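You operate a simulated robot arm through the tools that you are given. There is no shell and no other tool. Be economical: measure what you need, move in short steps, check, and stop when the job is done.

Carry out the task below with a simulated robot arm. There is one attempt and no reset: what you move stays moved.

TASK
Put the green tube end from the top of the black table on the lift top and the yellow tube end on top of the iron weight there.
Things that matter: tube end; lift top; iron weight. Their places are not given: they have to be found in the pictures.

It is judged by the outcome, as a careful person would: the job done as asked, and still so three seconds after it is handed in. It fails if anything else is knocked over, pushed out of place, dropped, spilled or broken.

THE ROBOT
A 6-joint arm with a two-finger parallel gripper, fixed in place. Base frame: the origin is at the foot of the arm, x ahead of it, y to its left, z up; the work surface is at about z = 0.8. Lengths are in m, angles in rad, forces in N, time in s.
With the tool pointing down near the work surface it reaches from about 0.24 to 0.64 m from the base axis. Its first joint turns from -1.152 to 1.152 rad. Payload 2.7 kg.
Tool frame: the origin (TCP) lies between the finger pads and is the grasp point; the fingertips stand 0.023 m ahead of it; z points along the fingers, y is the line along which they close. The gripper opens to 0.094 m. The fingers are 0.038 m wide and 0.01 m thick; the gripper's body (0.054 by 0.096 m) begins 0.039 m behind the TCP.
Orientation is told as [roll, pitch, yaw] about the base's x, y, z axes, in that order, counted from this pose: with the fingers straight down and closing along the base's y, the tool's x points along the base's -x, its y along +y and its z along -z.

THE INTERFACE
- The arm moves only by the tool send_rows. Its argument "moves" is a list of rows, each a list of 3 entries, a list of its own where there are three numbers: the turn, a rotation vector about the base's x, y, z in degrees, then the shift along the base's x, y, z in cm, then the finger opening in cm, from 0 to 9.4. In form: [[[rx, ry, rz], [tx, ty, tz], gripper], ...]. A call has 1 to 10 rows; each row shifts and turns the commanded pose from where the row before left it. A row lasts 0.2 s, in which the tool goes at most 0.05 m and 0.15 rad; a call with a longer step from one row to the next is refused whole, and so is a gripper value outside its range. A pose out of reach is approached as far as the arm can. The call stops where the force on the tool passes 40 N (or 10 N more than at its start, if that is more) or the arm is blocked; 0.2 s more then pass. The fingers move at their own pace (about 0.045 m/s each) and stop on an object; they squeeze with about 31 N. The grip force told is the motor's: it shows also when the fingers shut on nothing. Time passes only in rows, and 0.2 s behind the last, so rows that do not move let the fingers close. It gives the time, the measured TCP pose, the force on the tool (base axes), the opening and the grip force at its end, in the units of the frame above (readings bear some noise).
- Cameras (640 x 400 px; columns grow to the right, rows downward): "scene" is fixed at [0.0902, -0.4442, 1.4169]; the picture's right is [0.60, -0.80, 0.00], its down [-0.37, -0.28, -0.88] and it looks along [0.71, 0.53, -0.47] (base axes); focal length 296 px, centre (320, 200). "wrist" rides on the gripper at [-0.039, 0, -0.044] in the tool frame; the picture's right is [0.00, -1.00, 0.00], its down [0.97, 0.00, -0.24] and it looks along [0.24, 0.00, 0.97] (tool axes); focal length 218 px, centre (320, 200).
- snapshot(camera): a new picture of that camera. No time passes.
- probe_pixels(camera, pixels): there is no depth. For up to 12 entries [column, row, z] of the newest picture of that camera ("zoom" is the newest enlarged one), the place [x, y] in the base frame at which the ray of that pixel passes the height z, good to about 0.002 m. No time passes.
- close_up(camera, box): a new picture of the part [left, top, right, bottom] of that camera's present view, enlarged. No time passes.
- job_done(): hands the job in; it is judged then, once.

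Work in short steps. Measure before you move; look again where a grasp or a placing could have gone wrong, and mend it. You have 60 turns and 30 pictures in all, the two below and enlarged ones among them. Open the gripper and draw the arm clear of the work before you hand the job in, unless the task says otherwise; then end with one line.

The tools are called after "Emit:" as a command line: name --argument value ..., lists and objects as JSON in quotes. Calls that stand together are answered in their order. send_rows: Moves the arm, as the interface text tells. Its arguments: {"type":"object","properties":{"moves":{"type":"array","items":{"type":"array"}}},"required":["moves"]} The other tools are called the same way: snapshot (camera) takes a picture; probe_pixels (camera, pixels) gives the place at which the rays of pixels pass given heights; close_up (camera, box) takes an enlarged picture of a part of a camera's view; job_done () hands the job in.

At the start:

```text
t: 0.0
position: [0.3264, -0.125, 1.3016]
ee_rot: [-0.001, -0.002, -0.001]
wrist_force: [0.4, 0.5, 0.0]
grip_width: 0.0941
grasp_force: 0.0
```

scene: 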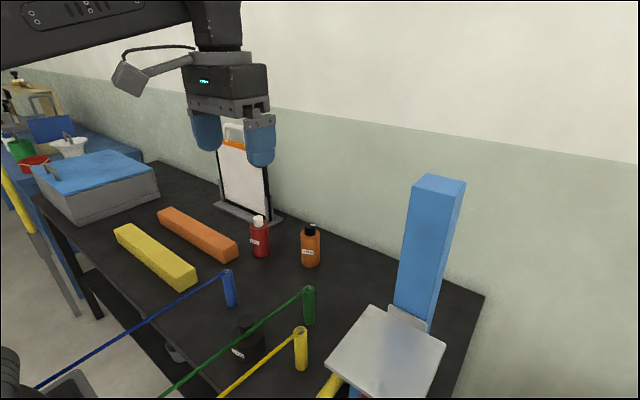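
wrist: 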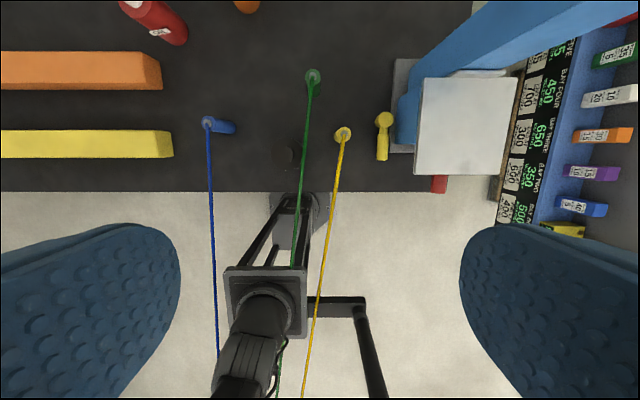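

The green, yellow and blue tube ends stand near (308,305), (300,350) and (229,290). I take enlarged views to identify the lift top and the weight.

Emit:
close_up --camera "scene" --box '[200, 240, 460, 400]'

Emit:
close_up --camera "wrist" --box '[190, 40, 530, 250]'

```text
2.46 times, centred on (330, 320) of scene
```

zoom: 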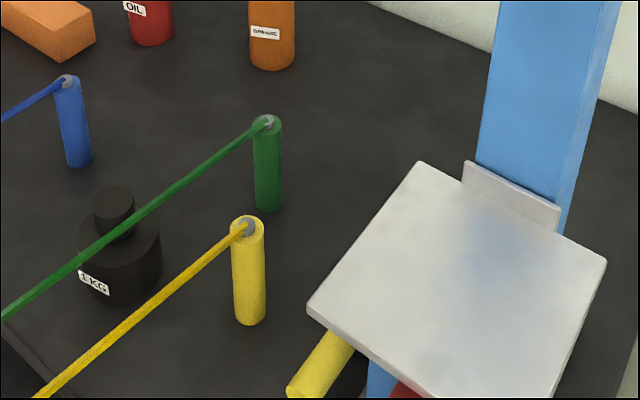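

```text
1.88 times, centred on (360, 145) of wrist
```

zoom: 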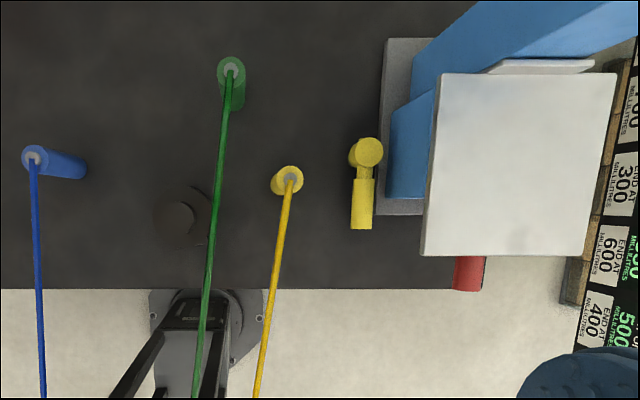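

The iron weight is the black 1 KG one (knob near scene (246,318)), and the lift top is the grey plate. I measure positions from both cameras so they cross-check each other.

Emit:
probe_pixels --camera "scene" --pixels '[[309, 322, 0.8], [308, 288.5, 0.88], [301.5, 368, 0.8], [300.3, 330, 0.88], [245.9, 318, 0.88], [248, 354, 0.8], [370.7, 305, 0.95], [370.7, 305, 0.9], [446.3, 345.2, 0.95], [325.1, 363.9, 0.95], [325.1, 363.9, 0.9], [229, 303, 0.8]]'

Emit:
probe_pixels --camera "wrist" --pixels '[[312.7, 75.9, 0.88], [312.7, 75.9, 0.9], [344.6, 134.9, 0.88], [344.6, 134.9, 0.9], [284.5, 155, 0.88], [284.5, 155, 0.86], [422.2, 77.4, 0.95], [422.2, 77.4, 0.9], [517.4, 77.4, 0.95], [414.3, 174, 0.95], [502.6, 174.8, 0.95], [207, 123, 0.88]]'

```text
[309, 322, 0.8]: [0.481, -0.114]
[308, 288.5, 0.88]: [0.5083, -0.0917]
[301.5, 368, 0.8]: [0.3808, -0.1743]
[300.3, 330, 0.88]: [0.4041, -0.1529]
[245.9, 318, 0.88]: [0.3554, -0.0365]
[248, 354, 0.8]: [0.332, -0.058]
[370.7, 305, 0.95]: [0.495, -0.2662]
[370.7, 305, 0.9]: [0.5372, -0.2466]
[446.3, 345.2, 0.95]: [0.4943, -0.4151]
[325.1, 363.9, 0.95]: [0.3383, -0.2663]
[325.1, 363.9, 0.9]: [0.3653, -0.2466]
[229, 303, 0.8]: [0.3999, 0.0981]
```

```text
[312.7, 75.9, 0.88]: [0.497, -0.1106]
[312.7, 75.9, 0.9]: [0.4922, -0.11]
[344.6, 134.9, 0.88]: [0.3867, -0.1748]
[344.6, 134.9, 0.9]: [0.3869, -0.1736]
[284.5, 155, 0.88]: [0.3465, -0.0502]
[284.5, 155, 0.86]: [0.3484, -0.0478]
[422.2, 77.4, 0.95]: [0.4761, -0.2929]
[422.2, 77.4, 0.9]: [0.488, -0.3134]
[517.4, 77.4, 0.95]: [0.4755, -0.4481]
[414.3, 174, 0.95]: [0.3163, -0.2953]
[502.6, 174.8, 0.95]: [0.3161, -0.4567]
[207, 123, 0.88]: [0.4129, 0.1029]
```

Cross-checked estimates:

| Item | x, y | Height z |
|---|---|---|
| Green tube | ≈(0.488, -0.11) | top ≈0.906 |
| Yellow tube | ≈(0.384, -0.174) | top ≈0.91 |
| Weight knob | ≈(0.343, -0.053) | top ≈0.90 |
| Lift plate | x 0.32–0.467, y -0.28 to -0.42 | top ≈0.983 |

The cords run level toward the base. Green goes first, carried over yellow, so the cords don't catch. I move above it now.

Emit:
send_rows --moves '[[[0, 0, 0], [4, 0.4, 0], 6.5], [[0, 0, 0], [4, 0.4, 0], 6.5], [[0, 0, 0], [4, 0.4, -1], 6.5], [[0, 0, 0], [4.1, 0.3, -2], 6.5], [[0, 0, 0], [0, 0, -4.5], 6.5], [[0, 0, 0], [0, 0, -4.5], 6.5], [[0, 0, 0], [0, 0, -4.5], 6.5], [[0, 0, 0], [0, 0, -4.5], 6.5], [[0, 0, 0], [0, 0, -4], 6.5], [[0, 0, 0], [0, 0, 0], 6.5]]'

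Emit:
snapshot --camera "wrist"

Emit:
snapshot --camera "scene"

```text
t: 2.2
position: [0.4877, -0.11, 1.0524]
ee_rot: [-0.002, -0.003, 0.001]
wrist_force: [0.2, 0.1, 0.9]
grip_width: 0.0648
grasp_force: 0.1
```

```text
25 pictures are left
```

wrist: 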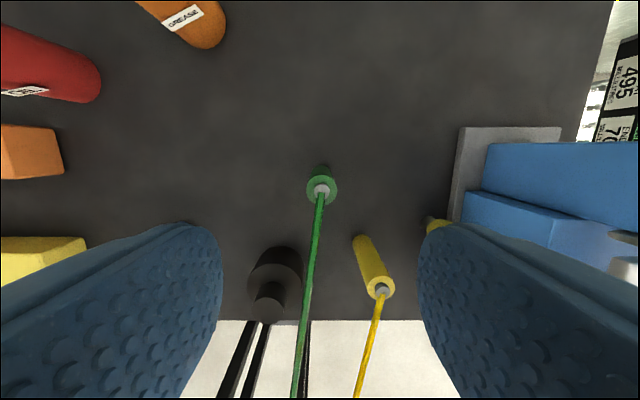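

```text
24 pictures are left
```

scene: 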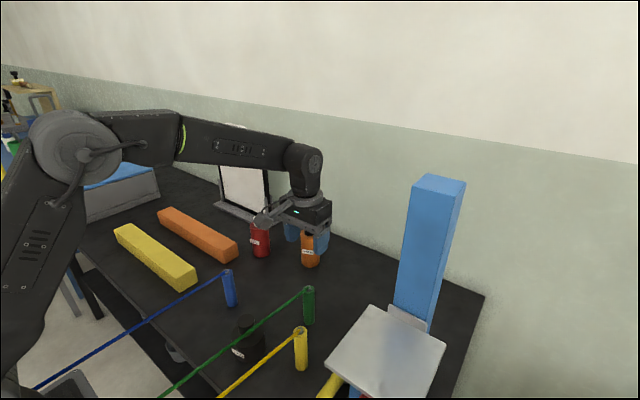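

The green top shows at about (322,188) in the wrist view. I refine its position, and the yellow top and knob too.

Emit:
probe_pixels --camera "wrist" --pixels '[[322, 188, 0.905], [322, 188, 0.9], [308, 186, 0.905], [337, 186, 0.905], [319, 172, 0.8], [381, 289, 0.91], [381, 289, 0.9], [268, 309, 0.9], [268, 309, 0.88], [364, 240, 0.8]]'

```text
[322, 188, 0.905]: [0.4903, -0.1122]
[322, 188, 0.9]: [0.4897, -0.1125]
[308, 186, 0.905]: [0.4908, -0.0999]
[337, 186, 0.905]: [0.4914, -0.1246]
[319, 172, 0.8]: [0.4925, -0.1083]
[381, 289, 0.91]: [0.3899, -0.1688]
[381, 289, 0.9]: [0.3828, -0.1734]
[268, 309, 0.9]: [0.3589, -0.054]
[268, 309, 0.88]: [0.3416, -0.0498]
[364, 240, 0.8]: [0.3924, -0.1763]
```

Green is at (0.490,-0.112) and 2.5 cm thick. I descend to z≈0.875 and close on it.

Emit:
send_rows --moves '[[[0, 0, 0], [0.25, -0.15, -4], 6.5], [[0, 0, 0], [0, 0, -4], 6.5], [[0, 0, 0], [0, 0, -4], 6.5], [[0, 0, 0], [0, 0, -3], 6.5], [[0, 0, 0], [0, 0, -2.7], 6.5], [[0, 0, 0], [0, 0, 0], 6.5]]'

Emit:
close_up --camera "scene" --box '[200, 220, 460, 390]'

```text
t: 3.6
position: [0.4913, -0.111, 0.8746]
ee_rot: [-0.004, -0.001, 0.001]
wrist_force: [1.6, 0.2, -0.4]
grip_width: 0.0647
grasp_force: 0.0
```

```text
2.35 times, centred on (330, 305) of scene
```

zoom: 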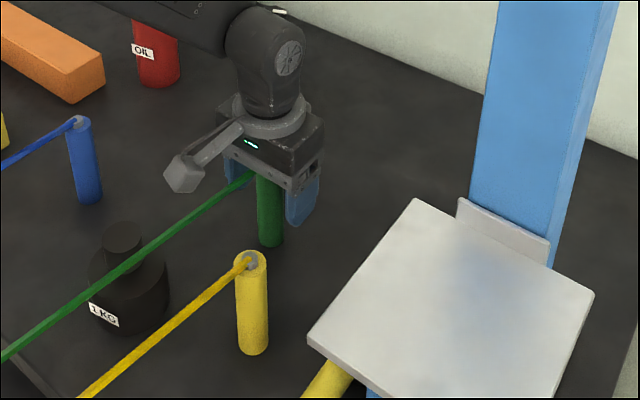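

The gripper straddles green cleanly. I close on it.

Emit:
send_rows --moves '[[[0, 0, 0], [0, 0, 0], 1.5], [[0, 0, 0], [0, 0, 0], 1.5], [[0, 0, 0], [0, 0, 0], 1.5], [[0, 0, 0], [0, 0, 0], 1.5]]'

```text
t: 4.6
position: [0.4912, -0.1109, 0.8752]
ee_rot: [-0.001, -0.001, -0.002]
wrist_force: [-0.4, 0.1, 0.5]
grip_width: 0.0276
grasp_force: 30.4
```

Gripped at 2.8 cm. I lift gradually and watch the force from the cord.

Emit:
send_rows --moves '[[[0, 0, 0], [0, 0, 2], 1.5], [[0, 0, 0], [0, 0, 4], 1.5], [[0, 0, 0], [0, 0, 4], 1.5], [[0, 0, 0], [-1, 0, 4], 1.5], [[0, 0, 0], [-1, 0, 4], 1.5], [[0, 0, 0], [-1, 0, 4], 1.5], [[0, 0, 0], [-1, 0, 4], 1.5], [[0, 0, 0], [-1, 0, 4], 1.5]]'

Emit:
snapshot --camera "scene"

```text
t: 6.4
position: [0.4407, -0.1101, 1.1755]
ee_rot: [0.001, 0.0, 0.0]
wrist_force: [0.4, 0.0, -0.9]
grip_width: 0.0273
grasp_force: 30.4
```

```text
22 pictures are left
```

scene: 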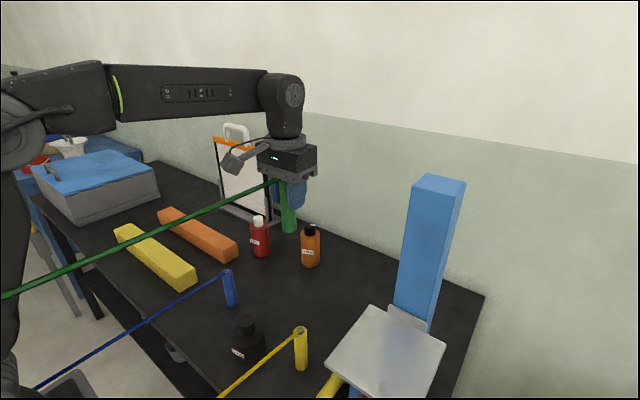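

The lift went freely with no pull from the cord. I carry green to (0.37,-0.345) at this height.

Emit:
send_rows --moves '[[[0, 0, 0], [-2, -3.5, 0], 1.5], [[0, 0, 0], [-2, -3.5, 0], 1.5], [[0, 0, 0], [-2, -3.5, 0], 1.5], [[0, 0, 0], [-1, -3.5, 0], 1.5], [[0, 0, 0], [0, -3.5, 0], 1.5], [[0, 0, 0], [0, -3, 0], 1.5], [[0, 0, 0], [0, -3, 0], 1.5], [[0, 0, 0], [0, 0, 0], 1.5]]'

Emit:
snapshot --camera "scene"

Emit:
snapshot --camera "wrist"

```text
t: 8.2
position: [0.37, -0.3472, 1.1759]
ee_rot: [0.0, -0.001, 0.0]
wrist_force: [0.1, 0.4, -0.9]
grip_width: 0.0272
grasp_force: 30.8
```

```text
21 pictures are left
```

scene: 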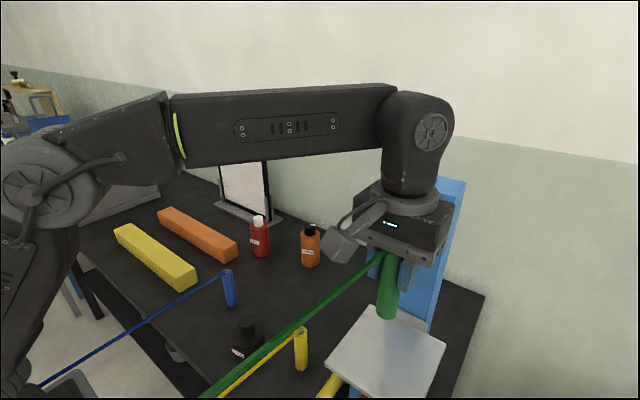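

```text
20 pictures are left
```

wrist: 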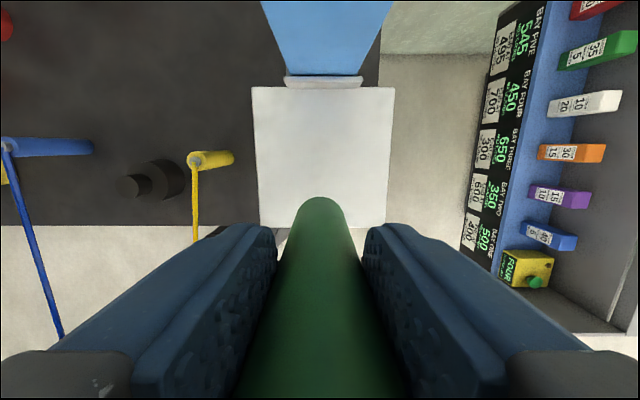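

The plate's corners in the wrist view are (252,87), (394,87), (387,228) and (260,226). I verify its footprint.

Emit:
probe_pixels --camera "wrist" --pixels '[[252, 87, 0.983], [394, 87, 0.983], [387, 228, 0.983], [260, 226, 0.983], [252, 87, 0.96], [394, 87, 0.96]]'

```text
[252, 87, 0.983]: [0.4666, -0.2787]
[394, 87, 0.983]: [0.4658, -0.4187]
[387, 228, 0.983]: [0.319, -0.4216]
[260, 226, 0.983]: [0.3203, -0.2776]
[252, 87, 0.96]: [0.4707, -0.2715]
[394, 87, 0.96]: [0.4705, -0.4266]
```

This confirms the plate at z≈0.983. I descend to just above it (contact expected near TCP z≈1.058).

Emit:
send_rows --moves '[[[0, 0, 0], [1, 0, -3], 1.5], [[0, 0, 0], [0, 0, -3], 1.5], [[0, 0, 0], [0, 0, -3], 1.5], [[0, 0, 0], [0, 0, -1.5], 1.5], [[0, 0, 0], [0, 0, 0], 1.5]]'

Emit:
close_up --camera "scene" --box '[280, 200, 500, 400]'

```text
t: 9.4
position: [0.3794, -0.347, 1.0693]
ee_rot: [-0.002, -0.002, -0.001]
wrist_force: [0.1, 0.0, -0.6]
grip_width: 0.0273
grasp_force: 31.2
```

```text
2.00 times, centred on (390, 300) of scene
```

zoom: 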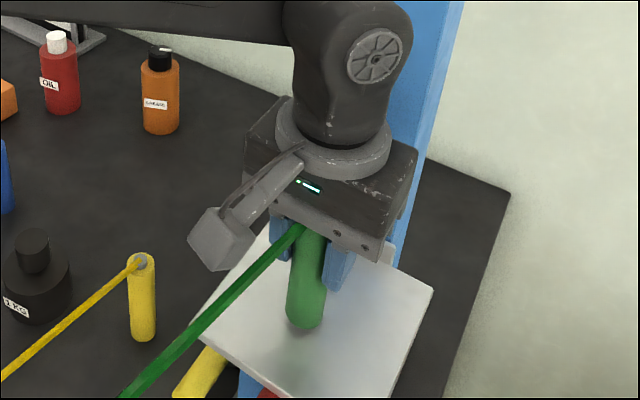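

Still free, about 1 cm up. I lower in small steps until I feel contact.

Emit:
send_rows --moves '[[[0, 0, 0], [0, 0, -0.4], 1.5], [[0, 0, 0], [0, 0, -0.3], 1.5], [[0, 0, 0], [0, 0, -0.2], 1.5], [[0, 0, 0], [0, 0, 0], 1.5]]'

```text
t: 10.4
position: [0.3797, -0.3468, 1.0632]
ee_rot: [-0.005, -0.005, 0.0]
wrist_force: [-3.6, 3.3, 22.6]
grip_width: 0.027
grasp_force: 31.0
```

Contact (22 N up) at TCP z≈1.063. I ease the pressure and open gently.

Emit:
send_rows --moves '[[[0, 0, 0], [0, 0, 0.2], 1.5], [[0, 0, 0], [0, 0, 0], 1.5]]'

```text
t: 11.0
position: [0.38, -0.3469, 1.0636]
ee_rot: [-0.004, -0.003, 0.001]
wrist_force: [0.0, -3.5, 18.3]
grip_width: 0.0273
grasp_force: 31.3
```

Emit:
send_rows --moves '[[[0, 0, 0], [0, 0, 0.15], 1.5], [[0, 0, 0], [0, 0, 0], 1.5]]'

```text
t: 11.6
position: [0.3792, -0.3466, 1.0641]
ee_rot: [0.001, -0.001, 0.001]
wrist_force: [0.3, -2.4, 7.4]
grip_width: 0.0273
grasp_force: 31.0
```

Light contact now, tool upright. I open to 6 cm and rise.

Emit:
send_rows --moves '[[[0, 0, 0], [0, 0, 0], 3.2], [[0, 0, 0], [0, 0, 0], 4.5], [[0, 0, 0], [0, 0, 0], 6], [[0, 0, 0], [0, 0, 0], 6], [[0, 0, 0], [0, 0, 2], 6], [[0, 0, 0], [0, 0, 4], 6], [[0, 0, 0], [0, 0, 4], 6], [[0, 0, 0], [0, 0, 4], 6]]'

Emit:
snapshot --camera "scene"

Emit:
snapshot --camera "wrist"

```text
t: 13.4
position: [0.3785, -0.3463, 1.205]
ee_rot: [-0.001, 0.0, 0.0]
wrist_force: [0.3, -0.3, 0.2]
grip_width: 0.0599
grasp_force: 0.1
```

```text
18 pictures are left
```

scene: 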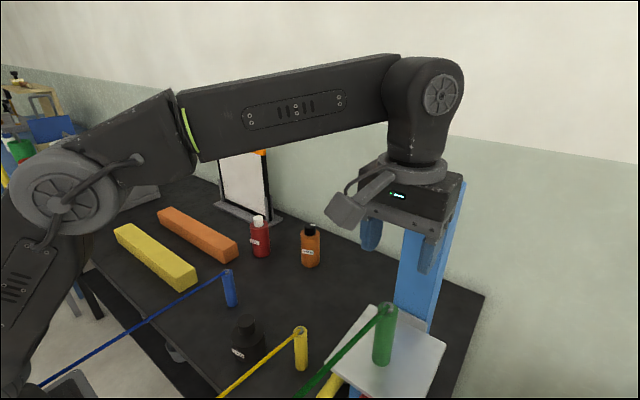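

```text
17 pictures are left
```

wrist: 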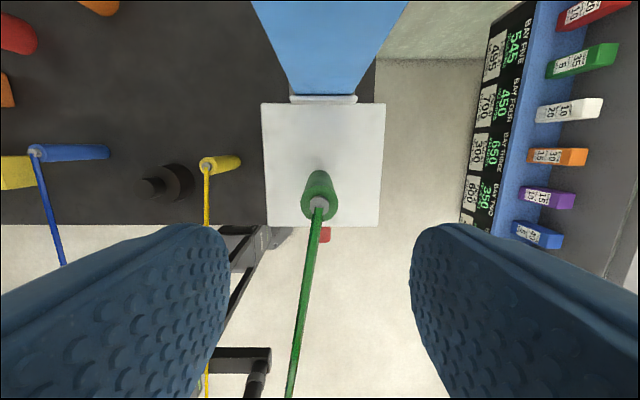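

Green stands upright on the lift top. I move above yellow.

Emit:
send_rows --moves '[[[0, 0, 0], [0.2, 4.4, 0], 6.5], [[0, 0, 0], [0.2, 4.4, 0], 6.5], [[0, 0, 0], [0.2, 4.4, 0], 6.5], [[0, 0, 0], [0.1, 4.2, 0], 6.5], [[0, 0, 0], [0, 0, -4], 6.5], [[0, 0, 0], [0, 0, -4], 6.5], [[0, 0, 0], [0, 0, -4], 6.5], [[0, 0, 0], [0, 0, -3], 6.5], [[0, 0, 0], [0, 0, 0], 6.5]]'

Emit:
snapshot --camera "wrist"

```text
t: 15.4
position: [0.3866, -0.1736, 1.0552]
ee_rot: [-0.001, -0.001, 0.001]
wrist_force: [-0.4, -0.1, -0.2]
grip_width: 0.0651
grasp_force: 0.1
```

```text
16 pictures are left
```

wrist: 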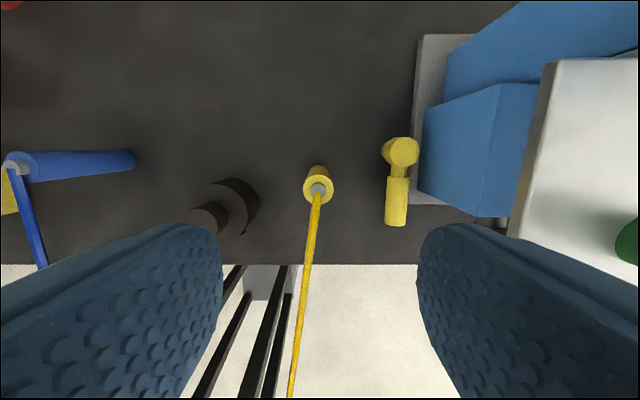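

Yellow's top is at (318,188). The other yellow fixture is at (400,150), so I check its clearance, and measure the knob at (208,217).

Emit:
probe_pixels --camera "wrist" --pixels '[[318, 187, 0.905], [318, 170, 0.8], [385, 150, 0.9], [385, 150, 0.83], [387, 215, 0.85], [387, 215, 0.82], [208, 217, 0.887], [208, 217, 0.9], [234, 207, 0.8]]'

```text
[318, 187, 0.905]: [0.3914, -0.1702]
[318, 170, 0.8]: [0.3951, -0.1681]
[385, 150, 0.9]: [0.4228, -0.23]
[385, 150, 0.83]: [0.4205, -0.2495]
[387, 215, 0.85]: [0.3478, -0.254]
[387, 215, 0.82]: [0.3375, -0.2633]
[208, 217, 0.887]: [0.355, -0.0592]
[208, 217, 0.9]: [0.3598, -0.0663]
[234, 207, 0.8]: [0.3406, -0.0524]
```

Clearance is fine (the fixture is beyond y=-0.23). I descend on yellow at (0.390,-0.170) and close.

Emit:
send_rows --moves '[[[0, 0, 0], [0.35, 0.35, -4], 6], [[0, 0, 0], [0, 0, -4], 6], [[0, 0, 0], [0, 0, -4], 6], [[0, 0, 0], [0, 0, -3], 6], [[0, 0, 0], [0, 0, -3], 6], [[0, 0, 0], [0, 0, 0], 6], [[0, 0, 0], [0, 0, 0], 1.5], [[0, 0, 0], [0, 0, 0], 1.5], [[0, 0, 0], [0, 0, 0], 1.5], [[0, 0, 0], [0, 0, 0], 1.5]]'

```text
t: 17.6
position: [0.3905, -0.1682, 0.8741]
ee_rot: [-0.001, -0.004, 0.0]
wrist_force: [0.2, -0.8, 0.2]
grip_width: 0.0274
grasp_force: 30.9
```

Yellow is gripped. I lift 14 cm.

Emit:
send_rows --moves '[[[0, 0, 0], [0, 0, 2], 1.5], [[0, 0, 0], [0, 0, 4], 1.5], [[0, 0, 0], [0, 0, 4], 1.5], [[0, 0, 0], [0, 0, 4], 1.5], [[0, 0, 0], [-1, 3, 0], 1.5], [[0, 0, 0], [-1, 3, 0], 1.5], [[0, 0, 0], [-1, 3, 0], 1.5], [[0, 0, 0], [0, 0, 0], 1.5]]'

Emit:
snapshot --camera "wrist"

Emit:
snapshot --camera "scene"

```text
t: 19.4
position: [0.3596, -0.0789, 1.0143]
ee_rot: [-0.002, -0.003, 0.001]
wrist_force: [-0.7, 0.1, -1.5]
grip_width: 0.0274
grasp_force: 31.1
```

```text
15 pictures are left
```

wrist: 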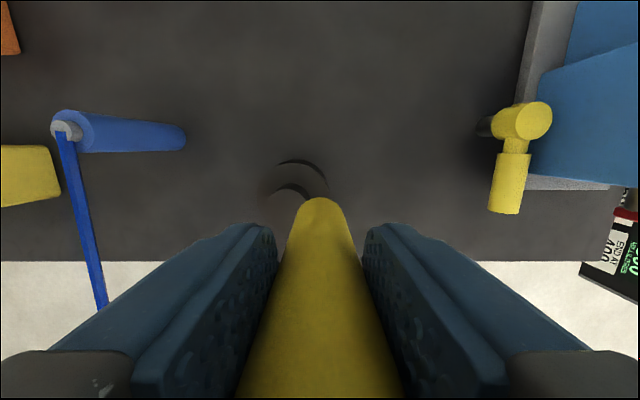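

```text
14 pictures are left
```

scene: 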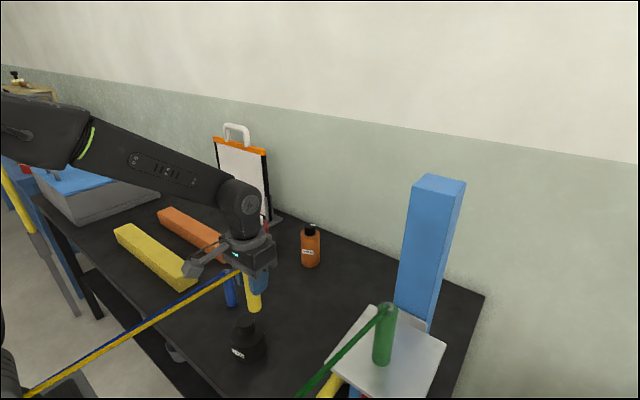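

I take close-ups to locate the knob precisely.

Emit:
close_up --camera "scene" --box '[200, 280, 300, 380]'

```text
4.00 times, centred on (250, 330) of scene
```

zoom: 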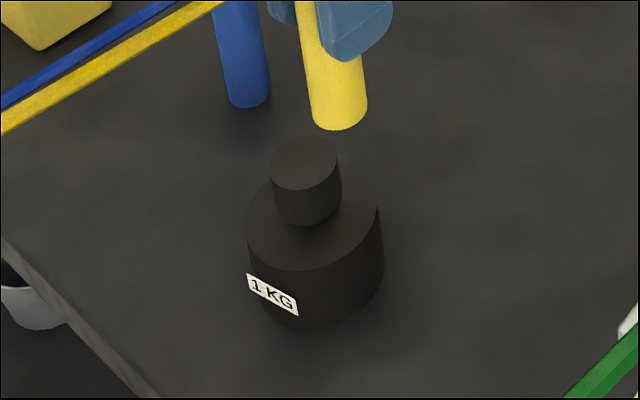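

Emit:
probe_pixels --camera "zoom" --pixels '[[304, 162, 0.87], [304, 162, 0.88], [304, 162, 0.89], [304, 162, 0.9], [270, 168, 0.885], [338, 158, 0.885], [250, 285, 0.8], [383, 270, 0.8], [318, 331, 0.8]]'

Emit:
close_up --camera "wrist" --box '[240, 130, 360, 230]'

```text
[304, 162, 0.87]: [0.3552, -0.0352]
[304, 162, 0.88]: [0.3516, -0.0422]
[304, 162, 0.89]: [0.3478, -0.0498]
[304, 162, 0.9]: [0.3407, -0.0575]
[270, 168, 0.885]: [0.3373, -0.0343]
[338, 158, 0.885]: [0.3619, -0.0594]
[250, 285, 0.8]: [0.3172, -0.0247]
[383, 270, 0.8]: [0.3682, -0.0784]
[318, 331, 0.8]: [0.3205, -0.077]
```

```text
4.00 times, centred on (300, 180) of wrist
```

zoom: 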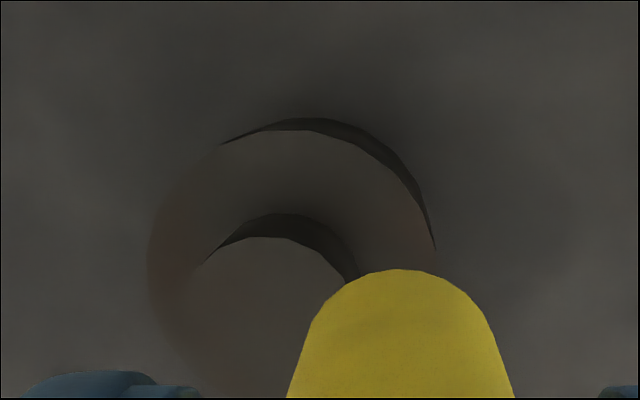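

Emit:
probe_pixels --camera "zoom" --pixels '[[270, 237, 0.885], [270, 237, 0.89], [345, 283, 0.885], [207, 262, 0.885], [345, 283, 0.89], [207, 262, 0.89]]'

```text
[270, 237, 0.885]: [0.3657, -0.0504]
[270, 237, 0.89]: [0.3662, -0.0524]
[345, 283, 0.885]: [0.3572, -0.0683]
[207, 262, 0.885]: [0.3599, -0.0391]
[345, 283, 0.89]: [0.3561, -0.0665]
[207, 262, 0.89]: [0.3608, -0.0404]
```

Knob centre ≈(0.347,-0.0515), top ≈0.888, and contact is expected at TCP z≈0.963. I align over it and descend to about 0.975.

Emit:
send_rows --moves '[[[0, 0, 0], [-0.6, 1.35, 0], 1.5], [[0, 0, 0], [-0.6, 1.35, 0], 1.5], [[0, 0, 0], [0, 0, -2], 1.5], [[0, 0, 0], [0, 0, -1.9], 1.5], [[0, 0, 0], [0, 0, 0], 1.5]]'

Emit:
close_up --camera "scene" --box '[190, 260, 310, 380]'

Emit:
close_up --camera "wrist" --box '[240, 130, 400, 250]'

```text
t: 20.6
position: [0.3481, -0.0515, 0.9751]
ee_rot: [-0.002, -0.002, 0.001]
wrist_force: [0.9, -0.1, -0.9]
grip_width: 0.0272
grasp_force: 30.9
```

```text
3.33 times, centred on (250, 320) of scene
```

zoom: 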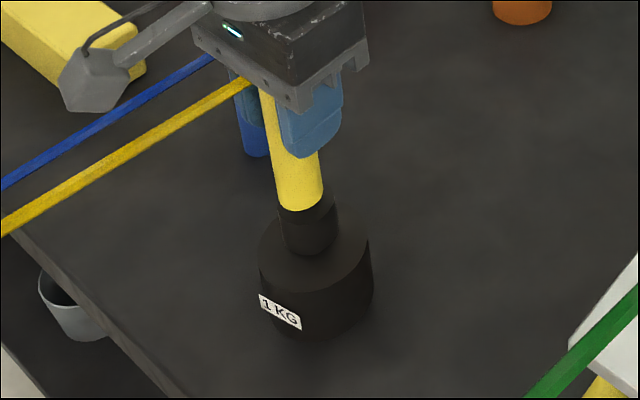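

```text
3.33 times, centred on (320, 190) of wrist
```

zoom: 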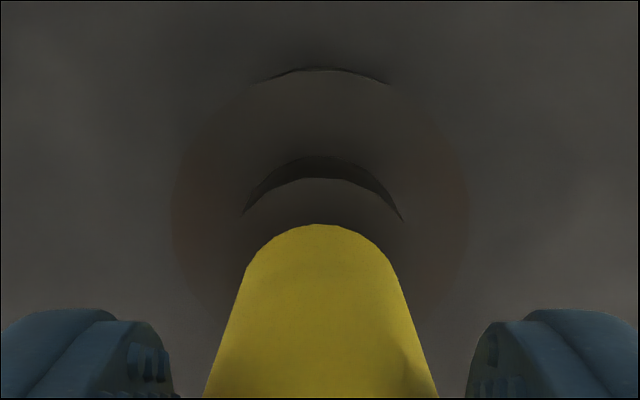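

Aligned in y. I check x from the front edges of the knob (320,178) and the tube bottom (320,224).

Emit:
probe_pixels --camera "zoom" --pixels '[[320, 178, 0.885], [320, 178, 0.89], [320, 224, 0.897], [320, 224, 0.893]]'

```text
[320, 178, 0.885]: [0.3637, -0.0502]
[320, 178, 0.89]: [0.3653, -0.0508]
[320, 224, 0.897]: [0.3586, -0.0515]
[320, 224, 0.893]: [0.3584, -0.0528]
```

Centres agree within 2 mm. I lower gently to contact.

Emit:
send_rows --moves '[[[0, 0, 0], [0.1, 0, -0.5], 1.5], [[0, 0, 0], [0, 0, -0.3], 1.5], [[0, 0, 0], [0, 0, 0], 1.5]]'

```text
t: 21.4
position: [0.3496, -0.051, 0.9677]
ee_rot: [-0.001, -0.001, 0.0]
wrist_force: [-0.1, -0.3, 0.0]
grip_width: 0.0273
grasp_force: 30.4
```

Emit:
send_rows --moves '[[[0, 0, 0], [0, 0, -0.2], 1.5], [[0, 0, 0], [0, 0, 0], 1.5]]'

```text
t: 22.0
position: [0.3484, -0.0513, 0.9657]
ee_rot: [-0.002, -0.001, 0.001]
wrist_force: [0.1, -0.2, -0.5]
grip_width: 0.027
grasp_force: 31.0
```

Emit:
send_rows --moves '[[[0, 0, 0], [0, 0, -0.15], 1.5], [[0, 0, 0], [0, 0, 0], 1.5]]'

```text
t: 22.6
position: [0.349, -0.0529, 0.9643]
ee_rot: [-0.002, -0.005, 0.003]
wrist_force: [-2.8, 0.5, 12.2]
grip_width: 0.0273
grasp_force: 31.2
```

Contact (12 N). I ease off a touch.

Emit:
send_rows --moves '[[[0, 0, 0], [0, 0, 0.08], 1.5], [[0, 0, 0], [0, 0, 0], 1.5]]'

Emit:
close_up --camera "scene" --box '[190, 260, 310, 380]'

```text
t: 23.2
position: [0.3492, -0.0523, 0.9645]
ee_rot: [-0.003, -0.003, 0.0]
wrist_force: [1.6, -0.2, 5.8]
grip_width: 0.0275
grasp_force: 31.4
```

```text
3.33 times, centred on (250, 320) of scene
```

zoom: 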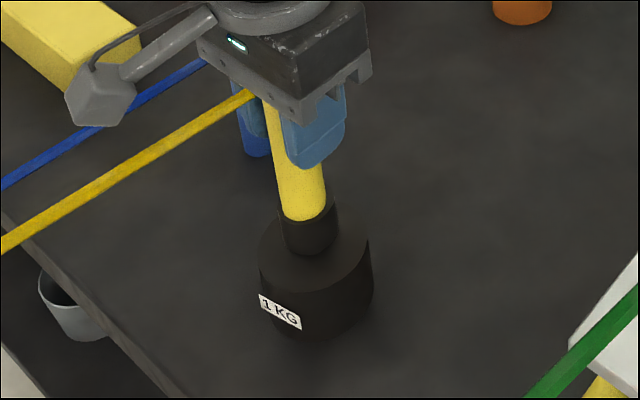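

The tube sits on the knob. I open gently and rise straight up.

Emit:
send_rows --moves '[[[0, 0, 0], [0, 0, 0], 3.0], [[0, 0, 0], [0, 0, 0], 3.5], [[0, 0, 0], [0, 0, 0], 5], [[0, 0, 0], [0, 0, 0], 6], [[0, 0, 0], [0, 0, 0], 6], [[0, 0, 0], [0, 0, 2], 6], [[0, 0, 0], [0, 0, 4], 6], [[0, 0, 0], [0, 0, 4], 6], [[0, 0, 0], [0, 0, 4], 6], [[0, 0, 0], [0, 0, 4], 6]]'

Emit:
snapshot --camera "scene"

```text
t: 25.4
position: [0.349, -0.0518, 1.1455]
ee_rot: [-0.003, 0.0, -0.001]
wrist_force: [-0.1, -0.2, 0.4]
grip_width: 0.0598
grasp_force: 0.0
```

```text
8 pictures are left
```

scene: 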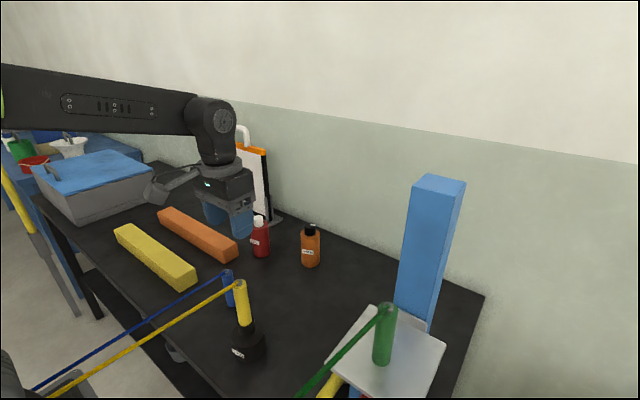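

Both tubes stand upright where asked. I raise the arm further, let time pass, and check once more.

Emit:
send_rows --moves '[[[0, 0, 0], [0, 0, 4], 9], [[0, 0, 0], [0, 0, 4], 9], [[0, 0, 0], [0, 0, 4], 9], [[0, 0, 0], [0, 0, 3], 9], [[0, 0, 0], [0, 0, 0], 9], [[0, 0, 0], [0, 0, 0], 9], [[0, 0, 0], [0, 0, 0], 9], [[0, 0, 0], [0, 0, 0], 9]]'

Emit:
close_up --camera "scene" --box '[180, 220, 460, 395]'

```text
t: 27.2
position: [0.3495, -0.052, 1.2958]
ee_rot: [-0.002, -0.002, 0.001]
wrist_force: [-0.1, -0.5, -0.2]
grip_width: 0.0899
grasp_force: 0.1
```

```text
2.29 times, centred on (320, 308) of scene
```

zoom: 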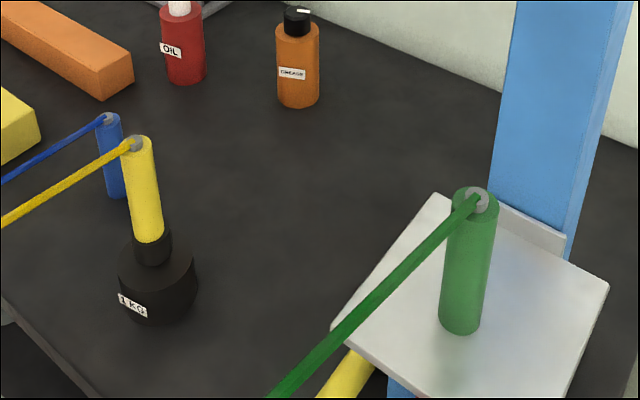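

Everything is stable and nothing else has moved, so I hand the job in.

Emit:
job_done

```text
The job is handed in.
```

The green tube end is standing on the lift top and the yellow tube end is standing on the iron weight; the last picture showed both upright and nothing else disturbed.
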